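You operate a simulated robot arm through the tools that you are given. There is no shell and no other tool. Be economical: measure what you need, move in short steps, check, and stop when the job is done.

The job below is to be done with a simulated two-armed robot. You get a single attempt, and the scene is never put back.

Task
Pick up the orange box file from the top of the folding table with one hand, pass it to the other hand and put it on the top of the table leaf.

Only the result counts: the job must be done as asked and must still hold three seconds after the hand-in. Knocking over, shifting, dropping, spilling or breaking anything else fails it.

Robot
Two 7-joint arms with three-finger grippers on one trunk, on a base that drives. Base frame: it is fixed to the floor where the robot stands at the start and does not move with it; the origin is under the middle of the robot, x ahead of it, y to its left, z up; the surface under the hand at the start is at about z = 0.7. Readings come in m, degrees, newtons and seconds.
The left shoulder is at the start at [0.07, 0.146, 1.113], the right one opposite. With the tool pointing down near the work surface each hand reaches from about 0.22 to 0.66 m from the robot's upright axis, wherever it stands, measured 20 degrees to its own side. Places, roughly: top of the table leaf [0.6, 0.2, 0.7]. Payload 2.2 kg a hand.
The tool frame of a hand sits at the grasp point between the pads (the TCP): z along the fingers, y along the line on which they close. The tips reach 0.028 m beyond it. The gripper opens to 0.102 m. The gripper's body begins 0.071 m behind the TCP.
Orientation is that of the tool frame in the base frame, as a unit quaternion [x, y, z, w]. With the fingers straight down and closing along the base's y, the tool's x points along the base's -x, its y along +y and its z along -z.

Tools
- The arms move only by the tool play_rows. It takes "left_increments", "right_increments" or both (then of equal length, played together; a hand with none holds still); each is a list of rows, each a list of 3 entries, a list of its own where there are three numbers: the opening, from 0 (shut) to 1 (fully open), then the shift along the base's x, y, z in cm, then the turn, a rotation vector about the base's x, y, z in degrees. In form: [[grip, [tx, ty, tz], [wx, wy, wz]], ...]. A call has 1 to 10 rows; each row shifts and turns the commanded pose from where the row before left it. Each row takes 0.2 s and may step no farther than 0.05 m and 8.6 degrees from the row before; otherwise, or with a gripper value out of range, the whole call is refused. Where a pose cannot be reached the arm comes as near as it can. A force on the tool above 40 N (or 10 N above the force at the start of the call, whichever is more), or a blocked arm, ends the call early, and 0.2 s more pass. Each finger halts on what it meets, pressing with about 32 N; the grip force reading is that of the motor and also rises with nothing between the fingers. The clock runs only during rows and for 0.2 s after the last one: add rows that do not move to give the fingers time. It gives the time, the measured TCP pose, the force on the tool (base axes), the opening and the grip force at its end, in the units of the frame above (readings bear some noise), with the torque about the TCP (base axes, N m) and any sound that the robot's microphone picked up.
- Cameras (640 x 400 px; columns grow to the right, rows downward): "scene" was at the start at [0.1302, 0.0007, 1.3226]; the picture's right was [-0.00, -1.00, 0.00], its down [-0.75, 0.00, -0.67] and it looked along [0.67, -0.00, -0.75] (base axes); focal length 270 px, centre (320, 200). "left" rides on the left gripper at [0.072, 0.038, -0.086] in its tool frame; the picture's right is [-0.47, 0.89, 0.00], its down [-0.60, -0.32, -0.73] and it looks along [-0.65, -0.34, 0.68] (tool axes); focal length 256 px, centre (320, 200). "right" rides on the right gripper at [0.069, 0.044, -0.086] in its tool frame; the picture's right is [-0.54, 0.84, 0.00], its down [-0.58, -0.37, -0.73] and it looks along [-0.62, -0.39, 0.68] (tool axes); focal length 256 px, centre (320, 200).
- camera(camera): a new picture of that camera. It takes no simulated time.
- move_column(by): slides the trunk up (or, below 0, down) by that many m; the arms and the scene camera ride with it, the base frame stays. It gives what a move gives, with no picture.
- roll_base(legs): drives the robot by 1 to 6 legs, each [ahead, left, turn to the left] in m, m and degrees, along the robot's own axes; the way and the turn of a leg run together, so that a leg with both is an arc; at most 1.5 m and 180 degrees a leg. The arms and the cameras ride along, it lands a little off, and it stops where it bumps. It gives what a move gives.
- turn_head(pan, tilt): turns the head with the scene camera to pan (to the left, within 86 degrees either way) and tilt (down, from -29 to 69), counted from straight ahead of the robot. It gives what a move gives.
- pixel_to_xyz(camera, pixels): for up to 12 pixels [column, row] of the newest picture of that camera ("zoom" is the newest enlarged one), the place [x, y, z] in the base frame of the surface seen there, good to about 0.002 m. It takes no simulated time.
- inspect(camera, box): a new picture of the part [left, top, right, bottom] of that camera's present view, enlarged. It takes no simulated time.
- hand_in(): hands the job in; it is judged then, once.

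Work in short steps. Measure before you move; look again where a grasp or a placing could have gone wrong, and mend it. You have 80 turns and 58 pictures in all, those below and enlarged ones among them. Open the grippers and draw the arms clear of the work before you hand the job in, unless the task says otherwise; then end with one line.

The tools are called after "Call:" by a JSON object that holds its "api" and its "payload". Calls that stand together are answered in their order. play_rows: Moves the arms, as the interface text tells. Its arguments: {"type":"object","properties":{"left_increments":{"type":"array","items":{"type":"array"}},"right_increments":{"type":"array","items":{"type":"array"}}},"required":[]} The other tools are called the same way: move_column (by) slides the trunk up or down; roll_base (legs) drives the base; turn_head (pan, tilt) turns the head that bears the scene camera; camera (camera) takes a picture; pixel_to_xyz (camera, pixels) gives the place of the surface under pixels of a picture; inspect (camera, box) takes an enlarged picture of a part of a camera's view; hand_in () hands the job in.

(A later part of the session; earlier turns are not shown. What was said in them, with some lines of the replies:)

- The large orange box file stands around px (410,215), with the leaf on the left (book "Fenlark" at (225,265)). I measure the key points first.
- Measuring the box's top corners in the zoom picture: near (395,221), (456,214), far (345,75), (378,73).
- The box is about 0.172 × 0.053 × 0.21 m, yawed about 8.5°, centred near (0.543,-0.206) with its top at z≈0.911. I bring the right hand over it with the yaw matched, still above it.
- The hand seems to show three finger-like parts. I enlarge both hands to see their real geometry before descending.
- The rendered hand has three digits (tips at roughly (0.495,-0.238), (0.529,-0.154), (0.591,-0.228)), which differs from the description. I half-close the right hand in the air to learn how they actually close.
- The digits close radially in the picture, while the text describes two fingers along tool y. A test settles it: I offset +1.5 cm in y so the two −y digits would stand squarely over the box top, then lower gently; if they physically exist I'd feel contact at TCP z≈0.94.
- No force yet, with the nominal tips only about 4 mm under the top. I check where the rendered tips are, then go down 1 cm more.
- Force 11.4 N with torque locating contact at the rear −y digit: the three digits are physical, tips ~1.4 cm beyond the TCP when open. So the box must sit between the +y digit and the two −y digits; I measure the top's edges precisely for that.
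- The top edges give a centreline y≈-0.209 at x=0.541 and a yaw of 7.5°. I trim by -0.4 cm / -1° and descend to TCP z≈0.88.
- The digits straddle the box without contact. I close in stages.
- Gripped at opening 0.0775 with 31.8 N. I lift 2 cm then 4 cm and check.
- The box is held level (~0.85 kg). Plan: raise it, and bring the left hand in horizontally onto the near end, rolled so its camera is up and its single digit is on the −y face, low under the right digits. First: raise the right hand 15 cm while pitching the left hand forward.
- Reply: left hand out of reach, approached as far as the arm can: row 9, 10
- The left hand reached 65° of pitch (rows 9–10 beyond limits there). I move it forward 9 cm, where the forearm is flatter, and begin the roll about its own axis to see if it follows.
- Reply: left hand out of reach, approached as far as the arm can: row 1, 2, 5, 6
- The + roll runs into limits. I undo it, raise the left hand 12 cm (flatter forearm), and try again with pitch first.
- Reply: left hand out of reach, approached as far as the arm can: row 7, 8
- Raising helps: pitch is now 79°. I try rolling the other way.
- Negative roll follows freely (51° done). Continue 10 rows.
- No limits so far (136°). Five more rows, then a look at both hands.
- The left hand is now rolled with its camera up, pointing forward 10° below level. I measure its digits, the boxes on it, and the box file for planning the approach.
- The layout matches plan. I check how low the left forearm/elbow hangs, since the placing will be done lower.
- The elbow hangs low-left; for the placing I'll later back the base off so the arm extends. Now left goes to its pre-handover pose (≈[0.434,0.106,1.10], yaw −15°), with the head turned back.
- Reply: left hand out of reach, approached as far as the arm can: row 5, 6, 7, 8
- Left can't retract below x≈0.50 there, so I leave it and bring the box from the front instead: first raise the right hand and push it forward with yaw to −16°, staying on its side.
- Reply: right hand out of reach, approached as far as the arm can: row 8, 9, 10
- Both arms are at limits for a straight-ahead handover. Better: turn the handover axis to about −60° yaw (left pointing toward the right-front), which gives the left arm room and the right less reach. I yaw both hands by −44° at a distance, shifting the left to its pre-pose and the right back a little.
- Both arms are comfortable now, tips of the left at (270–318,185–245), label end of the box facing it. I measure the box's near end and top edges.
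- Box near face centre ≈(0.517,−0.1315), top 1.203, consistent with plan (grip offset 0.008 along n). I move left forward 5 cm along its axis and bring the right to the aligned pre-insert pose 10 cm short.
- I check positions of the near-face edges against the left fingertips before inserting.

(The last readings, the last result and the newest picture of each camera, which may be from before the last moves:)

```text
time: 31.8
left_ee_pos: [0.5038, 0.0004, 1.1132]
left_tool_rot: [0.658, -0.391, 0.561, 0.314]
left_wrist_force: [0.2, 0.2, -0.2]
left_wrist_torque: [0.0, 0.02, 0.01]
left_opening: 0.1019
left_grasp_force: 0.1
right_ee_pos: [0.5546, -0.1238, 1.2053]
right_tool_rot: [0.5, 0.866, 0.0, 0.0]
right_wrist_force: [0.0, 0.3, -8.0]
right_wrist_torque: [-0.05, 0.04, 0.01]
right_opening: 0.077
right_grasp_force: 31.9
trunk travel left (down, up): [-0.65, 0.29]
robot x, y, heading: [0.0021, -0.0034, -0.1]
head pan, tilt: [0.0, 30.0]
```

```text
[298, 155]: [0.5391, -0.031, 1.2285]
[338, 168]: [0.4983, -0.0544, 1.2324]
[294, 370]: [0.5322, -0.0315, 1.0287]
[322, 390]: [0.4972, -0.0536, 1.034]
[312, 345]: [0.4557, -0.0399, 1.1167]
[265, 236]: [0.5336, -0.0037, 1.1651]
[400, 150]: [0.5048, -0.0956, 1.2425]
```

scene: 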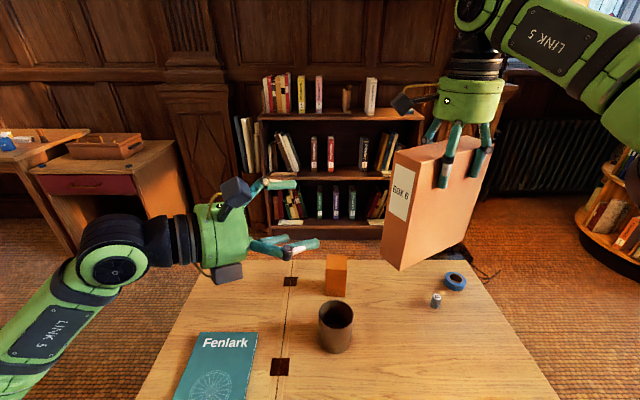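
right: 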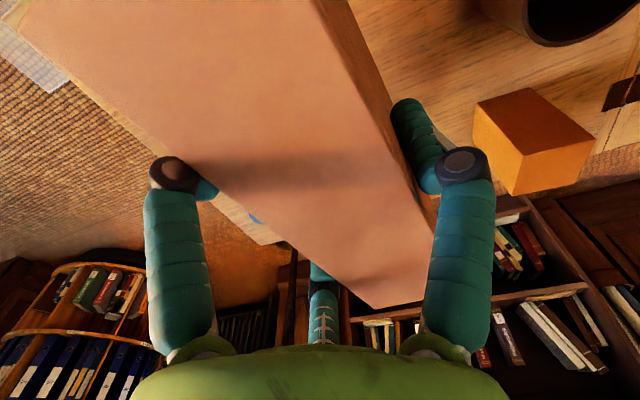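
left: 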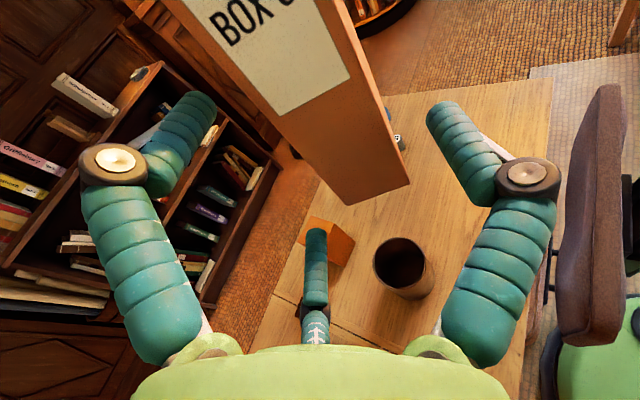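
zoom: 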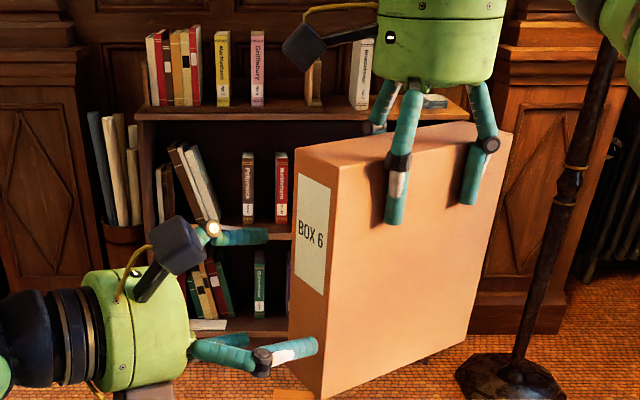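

The box needs a further 7 mm toward −n for even finger clearance. I shift the right hand laterally, then slide the box 9.2 cm along the axis into the left hand.

Call:
{"api": "play_rows", "payload": {"right_increments": [[0, [-0.61, -0.35, 0], [0, 0, 0]], [0, [0, 0, 0], [0, 0, 0]], [0, [-0.77, 1.335, 0], [0, 0, 0]], [0, [-0.77, 1.335, 0], [0, 0, 0]], [0, [-0.77, 1.335, 0], [0, 0, 0]], [0, [-0.77, 1.335, 0], [0, 0, 0]], [0, [-0.77, 1.335, 0], [0, 0, 0]], [0, [-0.77, 1.335, 0], [0, 0, 0]], [0, [0, 0, 0], [0, 0, 0]]]}}

Call:
{"api": "camera", "payload": {"camera": "left"}}

Call:
{"api": "inspect", "payload": {"camera": "scene", "box": [190, 60, 510, 260]}}

```text
time: 33.8
left_ee_pos: [0.5043, 0.0023, 1.1124]
left_tool_rot: [0.658, -0.391, 0.561, 0.314]
left_wrist_force: [-0.3, -0.5, -0.6]
left_wrist_torque: [0.01, 0.0, -0.01]
left_opening: 0.1021
left_grasp_force: 0.3
right_ee_pos: [0.5018, -0.047, 1.2057]
right_tool_rot: [0.5, 0.866, 0.0, 0.0]
right_wrist_force: [-0.4, 0.7, -7.7]
right_wrist_torque: [-0.04, 0.09, -0.03]
right_opening: 0.0768
right_grasp_force: 32.3
trunk travel left (down, up): [-0.65, 0.29]
robot x, y, heading: [0.0026, -0.0008, 0.1]
head pan, tilt: [0.0, 30.0]
```

```text
29 pictures are left
```

left: 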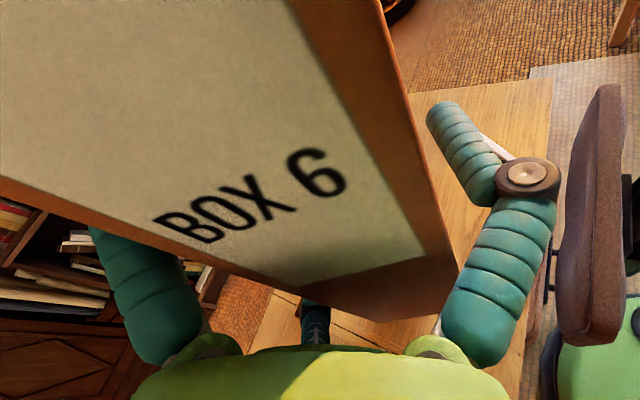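

```text
2.00 times, centred on (350, 160) of scene
```

zoom: 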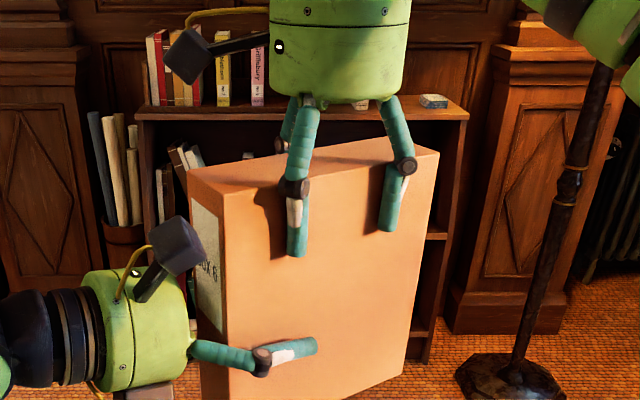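

Inserted without contact. Now the left hand closes in stages while the right keeps holding.

Call:
{"api": "play_rows", "payload": {"left_increments": [[0.85, [0, 0, 0], [0, 0, 0]], [0.77, [0, 0, 0], [0, 0, 0]], [0.7, [0, 0, 0], [0, 0, 0]], [0.6, [0, 0, 0], [0, 0, 0]], [0.4, [0, 0, 0], [0, 0, 0]], [0, [0, 0, 0], [0, 0, 0]], [0, [0, 0, 0], [0, 0, 0]]]}}

Call:
{"api": "inspect", "payload": {"camera": "scene", "box": [190, 60, 510, 260]}}

Call:
{"api": "camera", "payload": {"camera": "left"}}

```text
time: 35.4
left_ee_pos: [0.5034, 0.0007, 1.1134]
left_tool_rot: [0.658, -0.391, 0.561, 0.315]
left_wrist_force: [-14.2, 7.1, 0.0]
left_wrist_torque: [-1.47, 0.57, -0.37]
left_opening: 0.0851
left_grasp_force: 32.1
right_ee_pos: [0.5028, -0.048, 1.2055]
right_tool_rot: [0.502, 0.865, 0.001, 0.002]
right_wrist_force: [13.5, -7.0, -6.8]
right_wrist_torque: [0.78, -1.79, -0.3]
right_opening: 0.0773
right_grasp_force: 31.6
trunk travel left (down, up): [-0.65, 0.29]
robot x, y, heading: [0.0014, 0.0013, -0.0]
head pan, tilt: [0.0, 30.0]
```

```text
2.00 times, centred on (350, 160) of scene
```

zoom: 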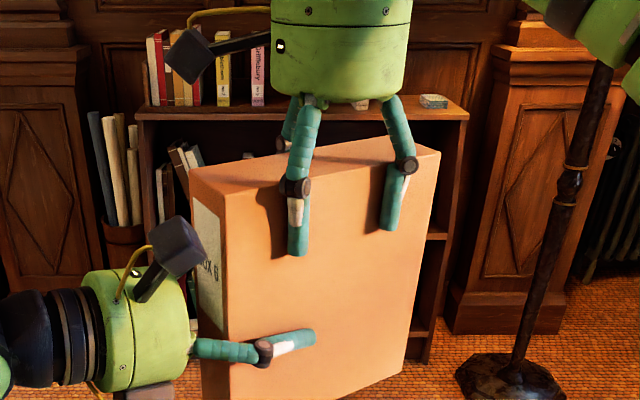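

```text
26 pictures are left
```

left: 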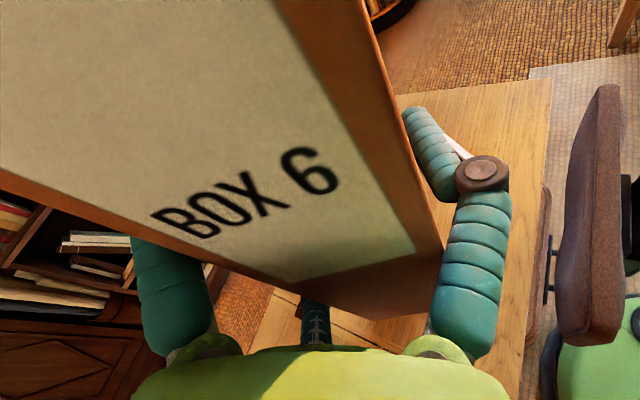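

Left stopped at 0.085 with a side load of ~15 N on each hand: the two-digit side presses before the single digit reaches. I shift the left hand +n by 4 mm, letting it centre.

Call:
{"api": "play_rows", "payload": {"left_increments": [[0, [0.17, 0.1, 0], [0, 0, 0]], [0, [0.17, 0.1, 0], [0, 0, 0]], [0, [0, 0, 0], [0, 0, 0]], [0, [0, 0, 0], [0, 0, 0]]]}}

```text
time: 36.4
left_ee_pos: [0.5057, 0.0032, 1.1124]
left_tool_rot: [0.657, -0.393, 0.56, 0.317]
left_wrist_force: [-26.7, 0.3, -0.5]
left_wrist_torque: [-0.64, -0.05, 0.65]
left_opening: 0.0842
left_grasp_force: 32.5
right_ee_pos: [0.5044, -0.0489, 1.2053]
right_tool_rot: [0.503, 0.864, 0.004, 0.005]
right_wrist_force: [26.3, -0.7, -7.7]
right_wrist_torque: [0.47, -2.28, -1.89]
right_opening: 0.0772
right_grasp_force: 31.9
trunk travel left (down, up): [-0.65, 0.29]
robot x, y, heading: [0.003, -0.0025, 0.4]
head pan, tilt: [0.0, 30.0]
```

Force rose, so the single digit is the one pressing. I go back the other way by 7 mm in total and watch the opening.

Call:
{"api": "play_rows", "payload": {"left_increments": [[0, [-0.2, -0.12, 0], [0, 0, 0]], [0, [-0.2, -0.12, 0], [0, 0, 0]], [0, [-0.2, -0.12, 0], [0, 0, 0]], [0, [0, 0, 0], [0, 0, 0]], [0, [0, 0, 0], [0, 0, 0]]]}}

Call:
{"api": "camera", "payload": {"camera": "left"}}

```text
time: 37.6
left_ee_pos: [0.5028, 0.0014, 1.1128]
left_tool_rot: [0.66, -0.388, 0.561, 0.315]
left_wrist_force: [-5.8, 16.5, 2.9]
left_wrist_torque: [-2.58, 1.9, -0.63]
left_opening: 0.0832
left_grasp_force: 32.3
right_ee_pos: [0.5025, -0.0488, 1.2058]
right_tool_rot: [0.501, 0.866, -0.002, 0.001]
right_wrist_force: [6.5, -15.8, -9.7]
right_wrist_torque: [0.89, -2.45, 0.28]
right_opening: 0.0774
right_grasp_force: 32.4
trunk travel left (down, up): [-0.65, 0.29]
robot x, y, heading: [0.0025, 0.0002, -0.1]
head pan, tilt: [0.0, 30.0]
```

```text
25 pictures are left
```

left: 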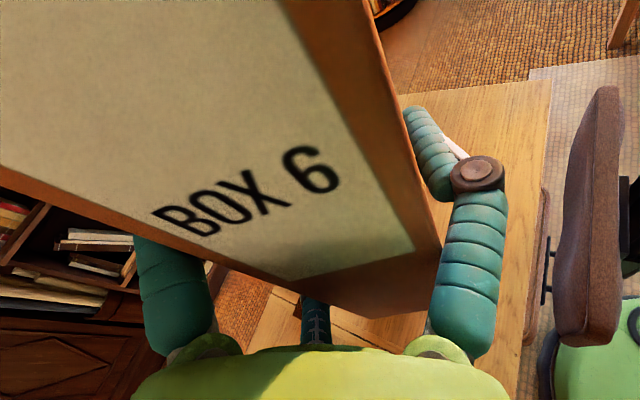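

Side load is now nearly zero, but ~17 N remains along the axis (finger arc dragging). I relieve it by moving the left hand back 4 mm along its axis.

Call:
{"api": "play_rows", "payload": {"left_increments": [[0, [-0.1, 0.18, 0], [0, 0, 0]], [0, [-0.1, 0.18, 0], [0, 0, 0]], [0, [0, 0, 0], [0, 0, 0]], [0, [0, 0, 0], [0, 0, 0]]]}}

Call:
{"api": "turn_head", "payload": {"pan": 0, "tilt": 45}}

Call:
{"api": "camera", "payload": {"camera": "scene"}}

Call:
{"api": "camera", "payload": {"camera": "right"}}

```text
time: 38.6
left_ee_pos: [0.5007, 0.004, 1.1118]
left_tool_rot: [0.66, -0.388, 0.561, 0.315]
left_wrist_force: [12.1, -7.2, 13.0]
left_wrist_torque: [0.72, 3.62, 1.61]
left_opening: 0.0832
left_grasp_force: 31.7
right_ee_pos: [0.5006, -0.0462, 1.2052]
right_tool_rot: [0.499, 0.867, 0.0, -0.002]
right_wrist_force: [-12.6, 7.0, -21.0]
right_wrist_torque: [-0.77, -2.47, -1.0]
right_opening: 0.0773
right_grasp_force: 31.8
trunk travel left (down, up): [-0.65, 0.29]
robot x, y, heading: [-0.0031, -0.0017, 0.0]
head pan, tilt: [0.0, 30.0]
```

```text
time: 39.4
left_ee_pos: [0.5012, 0.0035, 1.1112]
left_tool_rot: [0.66, -0.388, 0.561, 0.315]
left_wrist_force: [16.7, -9.3, 12.1]
left_wrist_torque: [-0.2, 3.04, 0.92]
left_opening: 0.0823
left_grasp_force: 32.0
right_ee_pos: [0.5019, -0.0465, 1.2059]
right_tool_rot: [0.498, 0.867, 0.0, -0.002]
right_wrist_force: [-16.6, 10.0, -19.6]
right_wrist_torque: [0.41, -1.36, -0.07]
right_opening: 0.0772
right_grasp_force: 32.2
trunk travel left (down, up): [-0.65, 0.29]
robot x, y, heading: [-0.0011, -0.0012, -0.1]
head pan, tilt: [0.0, 45.0]
```

```text
24 pictures are left
```

scene: 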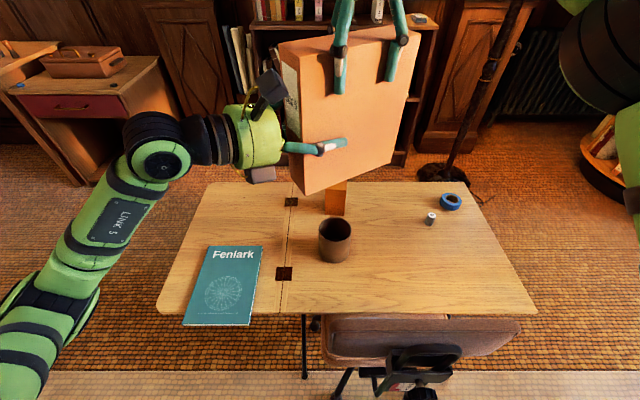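

```text
23 pictures are left
```

right: 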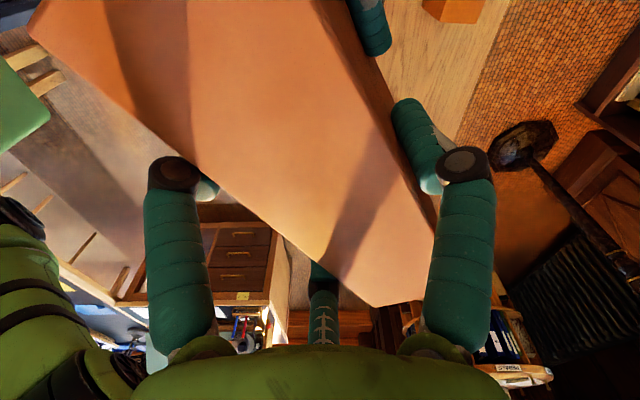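

Both hands now firmly hold the box (loads pass from one to the other). I trim the left by +2 mm axial and +1.5 mm up to unload, then see the readings.

Call:
{"api": "play_rows", "payload": {"left_increments": [[0, [0.1, -0.17, 0.15], [0, 0, 0]], [0, [0, 0, 0.1], [0, 0, 0]], [0, [0, 0, 0], [0, 0, 0]], [0, [0, 0, 0], [0, 0, 0]]]}}

```text
time: 40.4
left_ee_pos: [0.5014, 0.0024, 1.1133]
left_tool_rot: [0.66, -0.389, 0.56, 0.314]
left_wrist_force: [8.8, 10.9, -0.1]
left_wrist_torque: [-2.43, 1.14, -0.96]
left_opening: 0.0817
left_grasp_force: 32.2
right_ee_pos: [0.5008, -0.0483, 1.208]
right_tool_rot: [0.501, 0.866, 0.0, 0.001]
right_wrist_force: [-8.5, -10.0, -2.8]
right_wrist_torque: [1.67, -0.32, 1.38]
right_opening: 0.0771
right_grasp_force: 31.9
trunk travel left (down, up): [-0.65, 0.29]
robot x, y, heading: [0.0042, 0.0017, 0.1]
head pan, tilt: [0.0, 45.0]
```

Loads are small and the left grip still settles inward (0.0817). I nudge +n 2 mm and let it settle more.

Call:
{"api": "play_rows", "payload": {"left_increments": [[0, [0.17, 0.1, 0], [0, 0, 0]], [0, [0, 0, 0], [0, 0, 0]], [0, [0, 0, 0], [0, 0, 0]], [0, [0, 0, 0], [0, 0, 0]], [0, [0, 0, 0], [0, 0, 0]], [0, [0, 0, 0], [0, 0, 0]]]}}

```text
time: 41.8
left_ee_pos: [0.5033, 0.0026, 1.1129]
left_tool_rot: [0.66, -0.392, 0.559, 0.314]
left_wrist_force: [-11.4, 14.7, -10.1]
left_wrist_torque: [-1.61, 0.74, -0.64]
left_opening: 0.0809
left_grasp_force: 32.2
right_ee_pos: [0.5027, -0.048, 1.2069]
right_tool_rot: [0.502, 0.865, 0.001, 0.002]
right_wrist_force: [11.9, -14.4, 10.5]
right_wrist_torque: [1.05, -1.74, 0.03]
right_opening: 0.0774
right_grasp_force: 32.0
trunk travel left (down, up): [-0.65, 0.29]
robot x, y, heading: [0.0002, -0.0033, -0.2]
head pan, tilt: [0.0, 45.0]
```

The left now carries the weight (−10 N z). I open the right hand gradually, keeping it in place around the box, and check.

Call:
{"api": "play_rows", "payload": {"right_increments": [[0.76, [0, 0, 0], [0, 0, 0]], [0.8, [0, 0, 0], [0, 0, 0]], [0.85, [0, 0, 0], [0, 0, 0]], [0.9, [0, 0, 0], [0, 0, 0]], [0.9, [0, 0, 0], [0, 0, 0]]]}}

Call:
{"api": "camera", "payload": {"camera": "right"}}

Call:
{"api": "camera", "payload": {"camera": "scene"}}

```text
time: 43.0
left_ee_pos: [0.5039, 0.0035, 1.1131]
left_tool_rot: [0.658, -0.391, 0.561, 0.314]
left_wrist_force: [0.3, 0.6, -8.0]
left_wrist_torque: [0.37, 0.11, 0.01]
left_opening: 0.0789
left_grasp_force: 31.8
right_ee_pos: [0.5036, -0.0479, 1.2056]
right_tool_rot: [0.5, 0.866, 0.0, 0.0]
right_wrist_force: [-0.1, 0.1, 0.0]
right_wrist_torque: [0.0, -0.02, 0.0]
right_opening: 0.0918
right_grasp_force: 0.0
trunk travel left (down, up): [-0.65, 0.29]
robot x, y, heading: [0.0014, 0.0001, -0.1]
head pan, tilt: [0.0, 45.0]
```

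```text
22 pictures are left
```

right: 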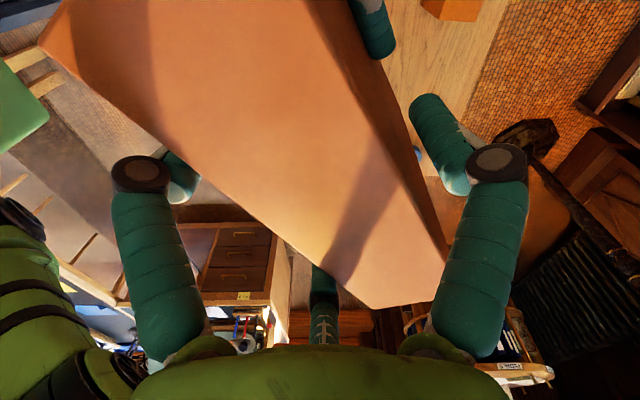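

```text
21 pictures are left
```

scene: 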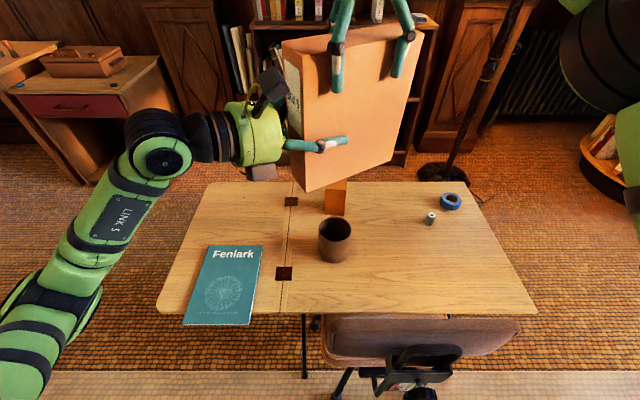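

The left holds the full weight with no droop. The right opens fully and lifts straight off.

Call:
{"api": "play_rows", "payload": {"right_increments": [[1, [0, 0, 0], [0, 0, 0]], [1, [0, 0, 0], [0, 0, 0]], [1, [0, 0, 1.5], [0, 0, 0]], [1, [0, 0, 1.5], [0, 0, 0]], [1, [0, 0, 1.5], [0, 0, 0]], [1, [0, 0, 1.5], [0, 0, 0]], [1, [0, 0, 1.2], [0, 0, 0]]]}}

Call:
{"api": "turn_head", "payload": {"pan": 0, "tilt": 25}}

Call:
{"api": "camera", "payload": {"camera": "scene"}}

```text
time: 44.6
left_ee_pos: [0.5034, 0.0027, 1.1135]
left_tool_rot: [0.658, -0.39, 0.562, 0.314]
left_wrist_force: [-0.7, -0.5, -6.6]
left_wrist_torque: [0.33, 0.09, 0.0]
left_opening: 0.0785
left_grasp_force: 32.2
right_ee_pos: [0.4904, -0.0541, 1.2621]
right_tool_rot: [0.5, 0.866, 0.001, 0.001]
right_wrist_force: [0.1, -0.2, 0.2]
right_wrist_torque: [0.0, -0.03, 0.01]
right_opening: 0.1021
right_grasp_force: 0.1
right hand out of reach, approached as far as the arm can: row 5, 6, 7
trunk travel left (down, up): [-0.65, 0.29]
robot x, y, heading: [-0.0011, -0.0002, -0.0]
head pan, tilt: [0.0, 45.0]
```

```text
time: 45.4
left_ee_pos: [0.5036, 0.003, 1.1137]
left_tool_rot: [0.659, -0.391, 0.561, 0.314]
left_wrist_force: [0.1, 0.3, -6.3]
left_wrist_torque: [0.37, 0.07, -0.05]
left_opening: 0.0785
left_grasp_force: 32.2
right_ee_pos: [0.4897, -0.0534, 1.2621]
right_tool_rot: [0.5, 0.866, 0.001, 0.0]
right_wrist_force: [-0.5, 0.3, 0.3]
right_wrist_torque: [-0.01, 0.02, 0.03]
right_opening: 0.1024
right_grasp_force: 0.1
trunk travel left (down, up): [-0.65, 0.29]
robot x, y, heading: [0.0007, -0.0001, -0.1]
head pan, tilt: [0.0, 25.0]
```

```text
20 pictures are left
```

scene: 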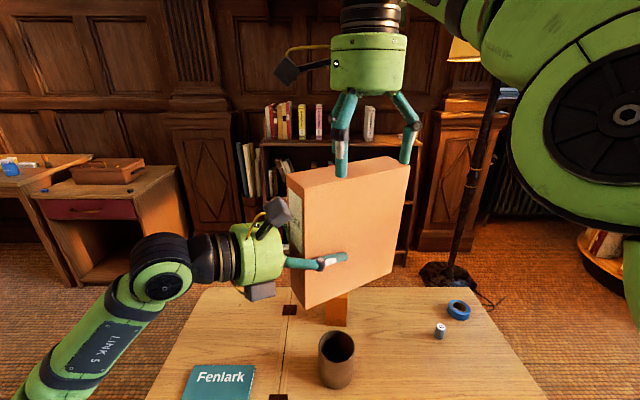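

Right tips are ~1.7 cm above the box top. I draw the right arm off to its own side.

Call:
{"api": "play_rows", "payload": {"right_increments": [[1, [-0.5, -4, 0], [0, 0, 0]], [1, [-1, -4.5, 0], [0, 0, 0]], [1, [-1, -4.5, 0], [0, 0, 0]], [1, [-1, -4.5, 0], [0, 0, 5]], [1, [-1, -4.5, 0], [0, 0, 5]], [1, [-1, -4, 0], [0, 0, 5]], [1, [0, 0, 0], [0, 0, 5]]]}}

Call:
{"api": "turn_head", "payload": {"pan": 15, "tilt": 48}}

Call:
{"api": "camera", "payload": {"camera": "scene"}}

```text
time: 47.0
left_ee_pos: [0.5032, 0.0043, 1.1132]
left_tool_rot: [0.659, -0.391, 0.561, 0.314]
left_wrist_force: [0.7, 0.5, -7.4]
left_wrist_torque: [0.33, 0.08, -0.03]
left_opening: 0.0789
left_grasp_force: 32.3
right_ee_pos: [0.4324, -0.3132, 1.2617]
right_tool_rot: [0.341, 0.94, -0.001, -0.001]
right_wrist_force: [-0.6, 0.5, -1.0]
right_wrist_torque: [-0.07, 0.03, 0.0]
right_opening: 0.1021
right_grasp_force: 0.1
trunk travel left (down, up): [-0.65, 0.29]
robot x, y, heading: [-0.0009, -0.0049, -0.3]
head pan, tilt: [0.0, 25.0]
```

```text
time: 47.9
left_ee_pos: [0.503, 0.0032, 1.1142]
left_tool_rot: [0.658, -0.391, 0.561, 0.315]
left_wrist_force: [-0.1, -1.1, -7.4]
left_wrist_torque: [0.38, 0.07, 0.0]
left_opening: 0.0782
left_grasp_force: 32.3
right_ee_pos: [0.4341, -0.3145, 1.2626]
right_tool_rot: [0.343, 0.939, -0.001, 0.0]
right_wrist_force: [0.6, 0.3, 0.6]
right_wrist_torque: [0.01, 0.0, -0.01]
right_opening: 0.1019
right_grasp_force: 0.0
trunk travel left (down, up): [-0.65, 0.29]
robot x, y, heading: [0.0023, -0.0, -0.1]
head pan, tilt: [15.0, 48.0]
```

```text
19 pictures are left
```

scene: 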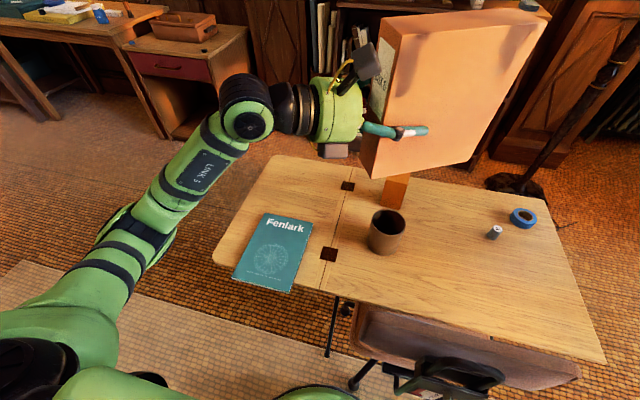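

Now I measure the leaf's edges, hinge line, and book for the placing spot.

Call:
{"api": "pixel_to_xyz", "payload": {"camera": "scene", "pixels": [[278, 158], [355, 172], [216, 256], [265, 215], [310, 226], [235, 276], [345, 186], [240, 222], [322, 240], [385, 240], [175, 215], [120, 235]]}}

```text
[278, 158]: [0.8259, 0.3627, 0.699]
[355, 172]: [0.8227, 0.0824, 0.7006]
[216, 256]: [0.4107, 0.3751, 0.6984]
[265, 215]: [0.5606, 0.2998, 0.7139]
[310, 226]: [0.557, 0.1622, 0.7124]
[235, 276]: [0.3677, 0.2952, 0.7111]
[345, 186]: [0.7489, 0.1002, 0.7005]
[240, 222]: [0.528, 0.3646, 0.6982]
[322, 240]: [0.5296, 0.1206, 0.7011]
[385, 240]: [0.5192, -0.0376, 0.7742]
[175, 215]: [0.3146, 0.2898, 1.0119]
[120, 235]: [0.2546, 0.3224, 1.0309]
```

The free part of the leaf is x 0.57–0.83, y 0.11–0.38, so the box fits at its present −60° yaw with its centre at (0.70,0.24). I drive the base 0.2 m left (box bottom is ~1.02, well clear), then extend the left arm.

Call:
{"api": "roll_base", "payload": {"legs": [[0, 0.2, 0]]}}

Call:
{"api": "play_rows", "payload": {"left_increments": [[0, [2, 0.75, 0], [0, 0, 0]], [0, [2, 0.75, 0], [0, 0, 0]], [0, [2, 0.75, 0], [0, 0, 0]], [0, [2, 0.75, 0], [0, 0, 0]], [0, [2, 0.75, 0], [0, 0, 0]], [0, [2, 0.75, 0], [0, 0, 0]], [0, [2, 0.75, 0], [0, 0, 0]], [0, [2, 0.75, 0], [0, 0, 0]], [0, [2, 0.75, 0], [0, 0, 0]], [0, [1, 0.75, 0], [0, 0, 0]]]}}

Call:
{"api": "camera", "payload": {"camera": "scene"}}

```text
time: 49.5
left_ee_pos: [0.5031, 0.2003, 1.1149]
left_tool_rot: [0.659, -0.391, 0.561, 0.313]
left_wrist_force: [0.3, 0.4, -6.8]
left_wrist_torque: [0.33, 0.08, 0.0]
left_opening: 0.0785
left_grasp_force: 31.8
right_ee_pos: [0.4331, -0.1157, 1.2627]
right_tool_rot: [0.342, 0.94, 0.001, -0.001]
right_wrist_force: [-0.2, -0.2, -0.6]
right_wrist_torque: [0.01, -0.03, 0.0]
right_opening: 0.102
right_grasp_force: 0.2
trunk travel left (down, up): [-0.65, 0.29]
robot x, y, heading: [-0.0027, 0.1978, 0.5]
head pan, tilt: [15.0, 48.0]
```

```text
time: 51.7
left_ee_pos: [0.6928, 0.2782, 1.1143]
left_tool_rot: [0.659, -0.391, 0.561, 0.314]
left_wrist_force: [-0.7, -0.2, -6.8]
left_wrist_torque: [0.34, 0.08, 0.01]
left_opening: 0.0784
left_grasp_force: 32.0
right_ee_pos: [0.434, -0.1136, 1.2623]
right_tool_rot: [0.343, 0.94, 0.001, 0.0]
right_wrist_force: [0.1, 0.2, 0.8]
right_wrist_torque: [0.01, 0.02, -0.01]
right_opening: 0.1019
right_grasp_force: 0.2
trunk travel left (down, up): [-0.65, 0.29]
robot x, y, heading: [0.0009, 0.1996, 0.2]
head pan, tilt: [15.0, 48.0]
```

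```text
18 pictures are left
```

scene: 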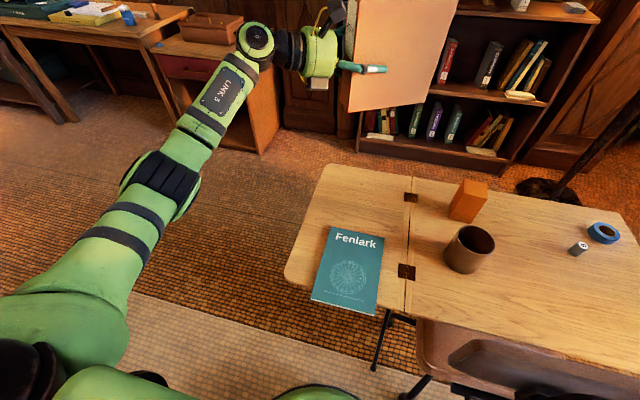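

Reached (0.693,0.278) with everything held. I measure the box's bottom/top edges and the arm's lowest points before lowering.

Call:
{"api": "pixel_to_xyz", "payload": {"camera": "scene", "pixels": [[351, 110], [420, 100], [385, 106], [355, 60], [440, 20], [160, 180], [190, 200], [145, 235], [215, 130], [318, 75], [300, 75]]}}

Call:
{"api": "turn_head", "payload": {"pan": -20, "tilt": 55}}

Call:
{"api": "camera", "payload": {"camera": "scene"}}

```text
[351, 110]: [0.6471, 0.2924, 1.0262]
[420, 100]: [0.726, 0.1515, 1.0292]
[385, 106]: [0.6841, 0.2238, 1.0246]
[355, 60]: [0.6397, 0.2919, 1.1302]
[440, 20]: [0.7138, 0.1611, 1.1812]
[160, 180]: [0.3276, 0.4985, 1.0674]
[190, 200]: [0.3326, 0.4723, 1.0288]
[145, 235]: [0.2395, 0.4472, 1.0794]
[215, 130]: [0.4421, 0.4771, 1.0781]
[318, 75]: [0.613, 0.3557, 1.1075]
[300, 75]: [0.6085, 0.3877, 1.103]
```

```text
time: 52.7
left_ee_pos: [0.6932, 0.277, 1.1131]
left_tool_rot: [0.659, -0.39, 0.561, 0.314]
left_wrist_force: [-1.1, -0.5, -7.0]
left_wrist_torque: [0.37, 0.09, 0.01]
left_opening: 0.0783
left_grasp_force: 32.2
right_ee_pos: [0.433, -0.1139, 1.2613]
right_tool_rot: [0.342, 0.94, 0.0, 0.0]
right_wrist_force: [0.9, -0.2, -0.1]
right_wrist_torque: [0.02, 0.03, 0.02]
right_opening: 0.1021
right_grasp_force: 0.1
trunk travel left (down, up): [-0.65, 0.29]
robot x, y, heading: [0.0012, 0.1985, 0.2]
head pan, tilt: [-20.0, 55.0]
```

```text
17 pictures are left
```

scene: 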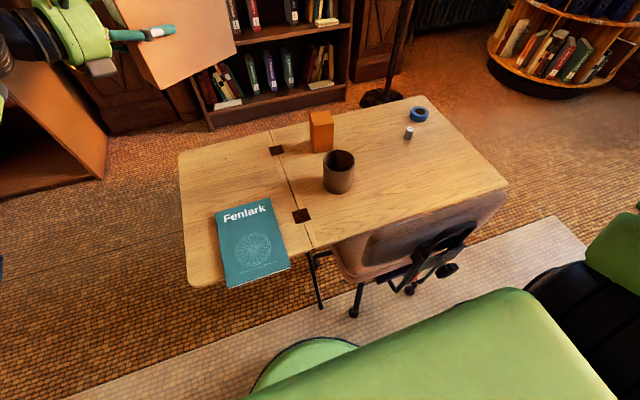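

Box bottom is level at z≈1.025, so lowering needed ≈0.325 m. I check the chair height versus the right arm, which also goes down.

Call:
{"api": "pixel_to_xyz", "payload": {"camera": "scene", "pixels": [[450, 215], [500, 200], [390, 250], [440, 250], [430, 340], [520, 310], [600, 260], [570, 310], [310, 360]]}}

Call:
{"api": "turn_head", "payload": {"pan": -50, "tilt": 35}}

Call:
{"api": "camera", "payload": {"camera": "scene"}}

```text
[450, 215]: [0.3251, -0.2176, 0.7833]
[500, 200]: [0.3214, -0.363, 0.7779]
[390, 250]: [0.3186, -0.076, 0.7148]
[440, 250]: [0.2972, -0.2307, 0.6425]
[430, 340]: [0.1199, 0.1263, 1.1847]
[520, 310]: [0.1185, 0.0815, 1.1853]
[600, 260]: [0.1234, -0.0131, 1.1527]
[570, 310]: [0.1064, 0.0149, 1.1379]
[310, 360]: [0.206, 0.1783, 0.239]
```

```text
time: 53.6
left_ee_pos: [0.6927, 0.276, 1.1129]
left_tool_rot: [0.659, -0.391, 0.561, 0.314]
left_wrist_force: [0.2, 0.0, -7.0]
left_wrist_torque: [0.35, 0.13, -0.01]
left_opening: 0.0784
left_grasp_force: 31.8
right_ee_pos: [0.4336, -0.1144, 1.2623]
right_tool_rot: [0.342, 0.94, 0.0, 0.001]
right_wrist_force: [0.1, 0.4, -0.3]
right_wrist_torque: [-0.01, -0.03, 0.01]
right_opening: 0.1021
right_grasp_force: 0.2
trunk travel left (down, up): [-0.65, 0.29]
robot x, y, heading: [0.0019, 0.2016, 0.0]
head pan, tilt: [-50.0, 35.0]
```

```text
16 pictures are left
```

scene: 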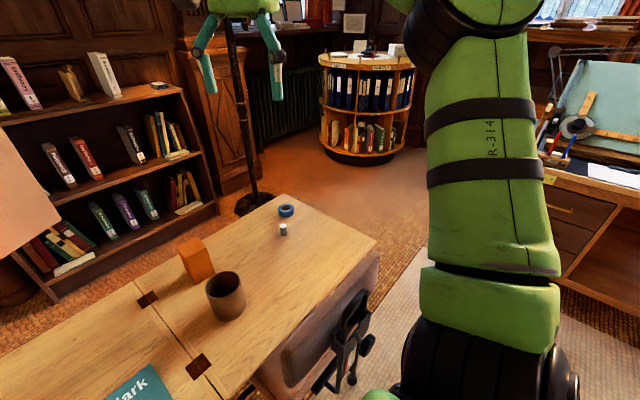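

The right arm rises from its shoulder (elbow up), and the chair's back (x≈0.32, z≤0.79) stays clear. I lower the trunk 0.28 m and check.

Call:
{"api": "move_column", "payload": {"by": -0.28}}

Call:
{"api": "turn_head", "payload": {"pan": 15, "tilt": 40}}

Call:
{"api": "camera", "payload": {"camera": "scene"}}

```text
time: 56.5
left_ee_pos: [0.6926, 0.2783, 0.833]
left_tool_rot: [0.66, -0.39, 0.561, 0.313]
left_wrist_force: [-0.8, -0.1, -7.2]
left_wrist_torque: [0.3, 0.06, -0.03]
left_opening: 0.0782
left_grasp_force: 32.0
right_ee_pos: [0.434, -0.1147, 0.9821]
right_tool_rot: [0.343, 0.94, 0.0, 0.0]
right_wrist_force: [-0.6, -0.3, 0.2]
right_wrist_torque: [0.01, 0.02, -0.01]
right_opening: 0.1019
right_grasp_force: 0.0
trunk travel left (down, up): [-0.37, 0.57]
robot x, y, heading: [-0.0021, 0.1972, 0.0]
head pan, tilt: [-50.0, 35.0]
```

```text
time: 57.8
left_ee_pos: [0.6928, 0.2772, 0.8329]
left_tool_rot: [0.659, -0.391, 0.56, 0.314]
left_wrist_force: [0.3, -0.7, -7.3]
left_wrist_torque: [0.32, 0.09, -0.01]
left_opening: 0.0783
left_grasp_force: 32.1
right_ee_pos: [0.4339, -0.1153, 0.9824]
right_tool_rot: [0.342, 0.94, 0.001, -0.001]
right_wrist_force: [-0.4, 0.1, 0.2]
right_wrist_torque: [0.01, -0.01, -0.02]
right_opening: 0.102
right_grasp_force: 0.0
trunk travel left (down, up): [-0.37, 0.57]
robot x, y, heading: [0.0003, 0.2023, 0.1]
head pan, tilt: [15.0, 40.0]
```

```text
15 pictures are left
```

scene: 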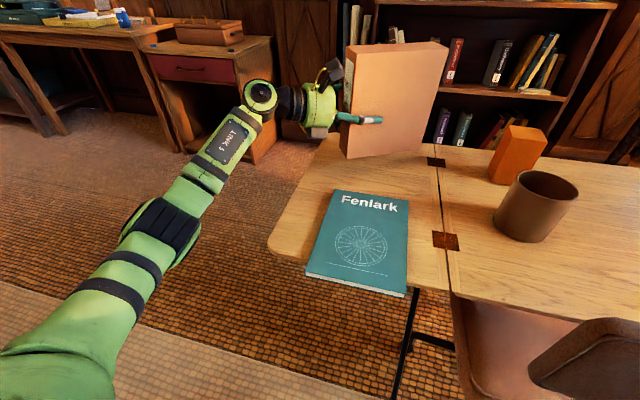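

Call:
{"api": "inspect", "payload": {"camera": "scene", "box": [280, 30, 480, 190]}}

Call:
{"api": "pixel_to_xyz", "payload": {"camera": "scene", "pixels": [[342, 149], [348, 156], [420, 146], [385, 151], [360, 165], [400, 160], [427, 155], [320, 130], [340, 182]]}}

```text
2.50 times, centred on (380, 110) of scene
```

zoom: 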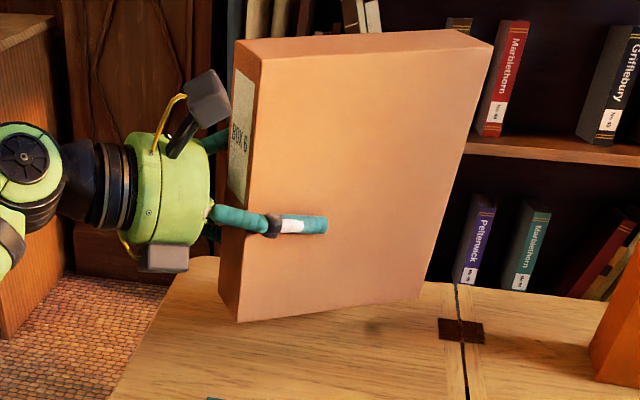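

```text
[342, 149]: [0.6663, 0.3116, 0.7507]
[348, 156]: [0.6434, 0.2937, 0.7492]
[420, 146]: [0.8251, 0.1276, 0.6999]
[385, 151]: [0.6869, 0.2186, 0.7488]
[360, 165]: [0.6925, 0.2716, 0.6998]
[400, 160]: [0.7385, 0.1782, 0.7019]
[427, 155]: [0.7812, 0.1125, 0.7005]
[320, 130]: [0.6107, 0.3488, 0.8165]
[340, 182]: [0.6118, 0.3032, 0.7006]
```

The bottom is ~4.5 cm above the leaf, clear of the book. I lower by the arm, slowly near the end.

Call:
{"api": "play_rows", "payload": {"left_increments": [[0, [0, 0, -1.2], [0, 0, 0]], [0, [0, 0, -1.2], [0, 0, 0]], [0, [0, 0, -1.0], [0, 0, 0]], [0, [0, 0, -0.5], [0, 0, 0]], [0, [0, 0, -0.2], [0, 0, 0]], [0, [0, 0, 0], [0, 0, 0]]]}}

Call:
{"api": "inspect", "payload": {"camera": "scene", "box": [280, 50, 480, 210]}}

```text
time: 59.2
left_ee_pos: [0.6925, 0.2774, 0.7921]
left_tool_rot: [0.658, -0.39, 0.562, 0.314]
left_wrist_force: [0.3, -0.8, -5.5]
left_wrist_torque: [0.06, -0.03, 0.05]
left_opening: 0.078
left_grasp_force: 32.2
right_ee_pos: [0.4327, -0.1144, 0.9827]
right_tool_rot: [0.342, 0.94, 0.0, 0.0]
right_wrist_force: [0.4, -0.3, 0.1]
right_wrist_torque: [0.0, -0.01, -0.01]
right_opening: 0.1019
right_grasp_force: 0.1
trunk travel left (down, up): [-0.37, 0.57]
robot x, y, heading: [-0.0005, 0.2, 0.0]
head pan, tilt: [15.0, 40.0]
```

```text
2.50 times, centred on (380, 130) of scene
```

zoom: 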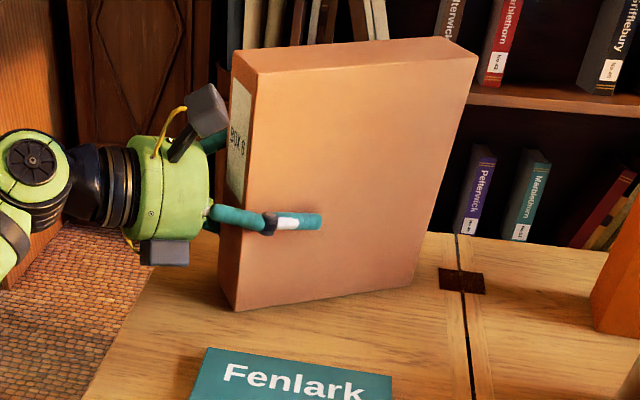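

First contact: the torque vanished and the load fell to 5.5 N. A few more millimetres to seat it.

Call:
{"api": "play_rows", "payload": {"left_increments": [[0, [0, 0, -0.15], [0, 0, 0]], [0, [0, 0, -0.15], [0, 0, 0]], [0, [0, 0, 0], [0, 0, 0]]]}}

```text
time: 60.0
left_ee_pos: [0.6906, 0.2769, 0.7926]
left_tool_rot: [0.658, -0.39, 0.562, 0.314]
left_wrist_force: [-1.2, 0.5, 2.0]
left_wrist_torque: [-0.74, -0.18, -0.06]
left_opening: 0.078
left_grasp_force: 31.9
right_ee_pos: [0.4317, -0.1155, 0.9835]
right_tool_rot: [0.342, 0.94, 0.001, 0.001]
right_wrist_force: [0.2, 0.2, 0.6]
right_wrist_torque: [0.01, -0.02, 0.02]
right_opening: 0.1021
right_grasp_force: 0.1
trunk travel left (down, up): [-0.37, 0.57]
robot x, y, heading: [-0.0039, 0.2031, 0.2]
head pan, tilt: [15.0, 40.0]
```

The leaf carries the weight. I open the left hand gradually and look before withdrawing.

Call:
{"api": "play_rows", "payload": {"left_increments": [[0.8, [0, 0, 0], [0, 0, 0]], [0.85, [0, 0, 0], [0, 0, 0]], [0.9, [0, 0, 0], [0, 0, 0]], [1, [0, 0, 0], [0, 0, 0]], [1, [0, 0, 0], [0, 0, 0]]]}}

Call:
{"api": "camera", "payload": {"camera": "left"}}

Call:
{"api": "inspect", "payload": {"camera": "scene", "box": [280, 50, 480, 210]}}

```text
time: 61.2
left_ee_pos: [0.6924, 0.2758, 0.7906]
left_tool_rot: [0.659, -0.391, 0.561, 0.314]
left_wrist_force: [0.1, -0.6, 0.3]
left_wrist_torque: [0.02, 0.01, 0.03]
left_opening: 0.1019
left_grasp_force: 0.1
right_ee_pos: [0.4323, -0.1149, 0.9833]
right_tool_rot: [0.342, 0.94, 0.001, 0.0]
right_wrist_force: [0.7, 0.3, 0.0]
right_wrist_torque: [0.0, -0.01, 0.0]
right_opening: 0.1018
right_grasp_force: 0.1
trunk travel left (down, up): [-0.37, 0.57]
robot x, y, heading: [-0.0003, 0.1978, -0.1]
head pan, tilt: [15.0, 40.0]
```

```text
12 pictures are left
```

left: 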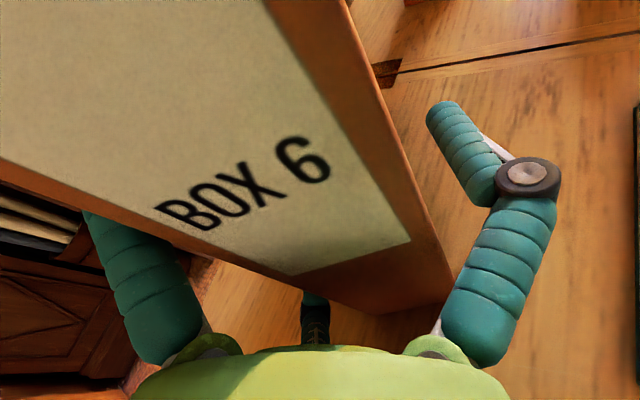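

```text
2.50 times, centred on (380, 130) of scene
```

zoom: 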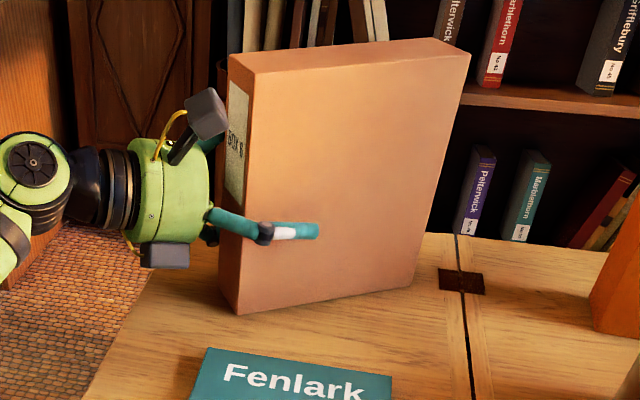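

The box stands level on the leaf, free of the digits. I withdraw along the hand's axis, after a 2 mm shift to even the clearance.

Call:
{"api": "play_rows", "payload": {"left_increments": [[1, [0.17, 0.1, 0], [0, 0, 0]], [1, [-0.5, 0.87, 0.1], [0, 0, 0]], [1, [-0.75, 1.3, 0.2], [0, 0, 0]], [1, [-0.75, 1.3, 0.2], [0, 0, 0]], [1, [-0.75, 1.3, 0.2], [0, 0, 0]], [1, [-1, 1.73, 0.3], [0, 0, 0]], [1, [-1, 1.73, 0.3], [0, 0, 0]], [1, [-1, 1.73, 0.3], [0, 0, 0]], [1, [-1, 1.73, 0.3], [0, 0, 0]], [1, [0, 0, 2], [0, 0, 0]]]}}

Call:
{"api": "camera", "payload": {"camera": "scene"}}

```text
time: 63.4
left_ee_pos: [0.6247, 0.393, 0.8305]
left_tool_rot: [0.658, -0.391, 0.561, 0.314]
left_wrist_force: [0.5, -0.5, -0.4]
left_wrist_torque: [-0.03, -0.01, -0.01]
left_opening: 0.102
left_grasp_force: 0.0
right_ee_pos: [0.4324, -0.1166, 0.9818]
right_tool_rot: [0.342, 0.94, 0.001, 0.001]
right_wrist_force: [-0.5, 0.2, 0.4]
right_wrist_torque: [0.03, -0.03, -0.02]
right_opening: 0.102
right_grasp_force: 0.0
trunk travel left (down, up): [-0.37, 0.57]
robot x, y, heading: [0.0, 0.1979, 0.1]
head pan, tilt: [15.0, 40.0]
```

```text
10 pictures are left
```

scene: 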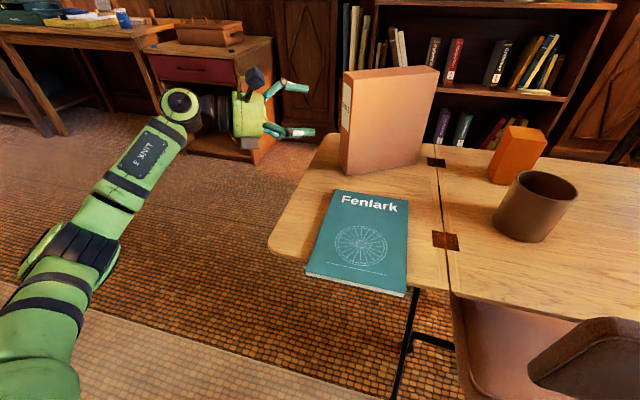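

The box stands on the leaf, untouched by either hand, and the book, mug, and small box look undisturbed. I raise the trunk to draw both arms well clear.

Call:
{"api": "move_column", "payload": {"by": 0.2}}

Call:
{"api": "camera", "payload": {"camera": "scene"}}

```text
time: 65.6
left_ee_pos: [0.6242, 0.3928, 1.0278]
left_tool_rot: [0.659, -0.39, 0.561, 0.313]
left_wrist_force: [0.6, -0.1, 0.0]
left_wrist_torque: [0.01, 0.05, 0.01]
left_opening: 0.1021
left_grasp_force: 0.1
right_ee_pos: [0.4334, -0.1142, 1.1827]
right_tool_rot: [0.342, 0.94, 0.001, 0.001]
right_wrist_force: [-1.3, 0.0, -0.5]
right_wrist_torque: [0.02, -0.02, 0.0]
right_opening: 0.102
right_grasp_force: 0.1
trunk travel left (down, up): [-0.57, 0.37]
robot x, y, heading: [0.0013, 0.1977, 0.3]
head pan, tilt: [15.0, 40.0]
```

```text
9 pictures are left
```

scene: 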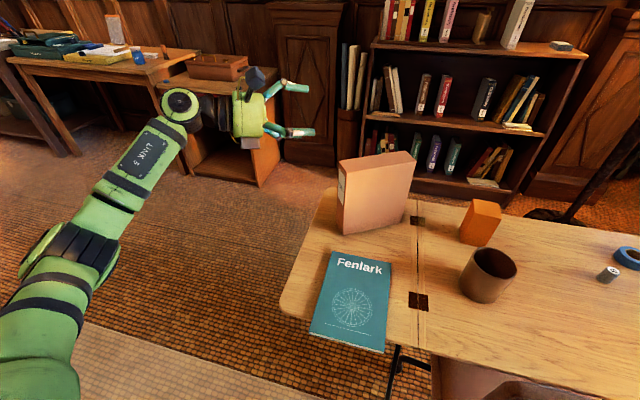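

The box stands upright and stable on the leaf, both hands are open and clear, so I hand in.

Call:
{"api": "hand_in", "payload": {}}

```text
The job is handed in.
```

The right hand picked up the orange box file and passed it in the air to the left hand. The left hand stood it upright on the table leaf; I saw nothing else moved, and the job is handed in.
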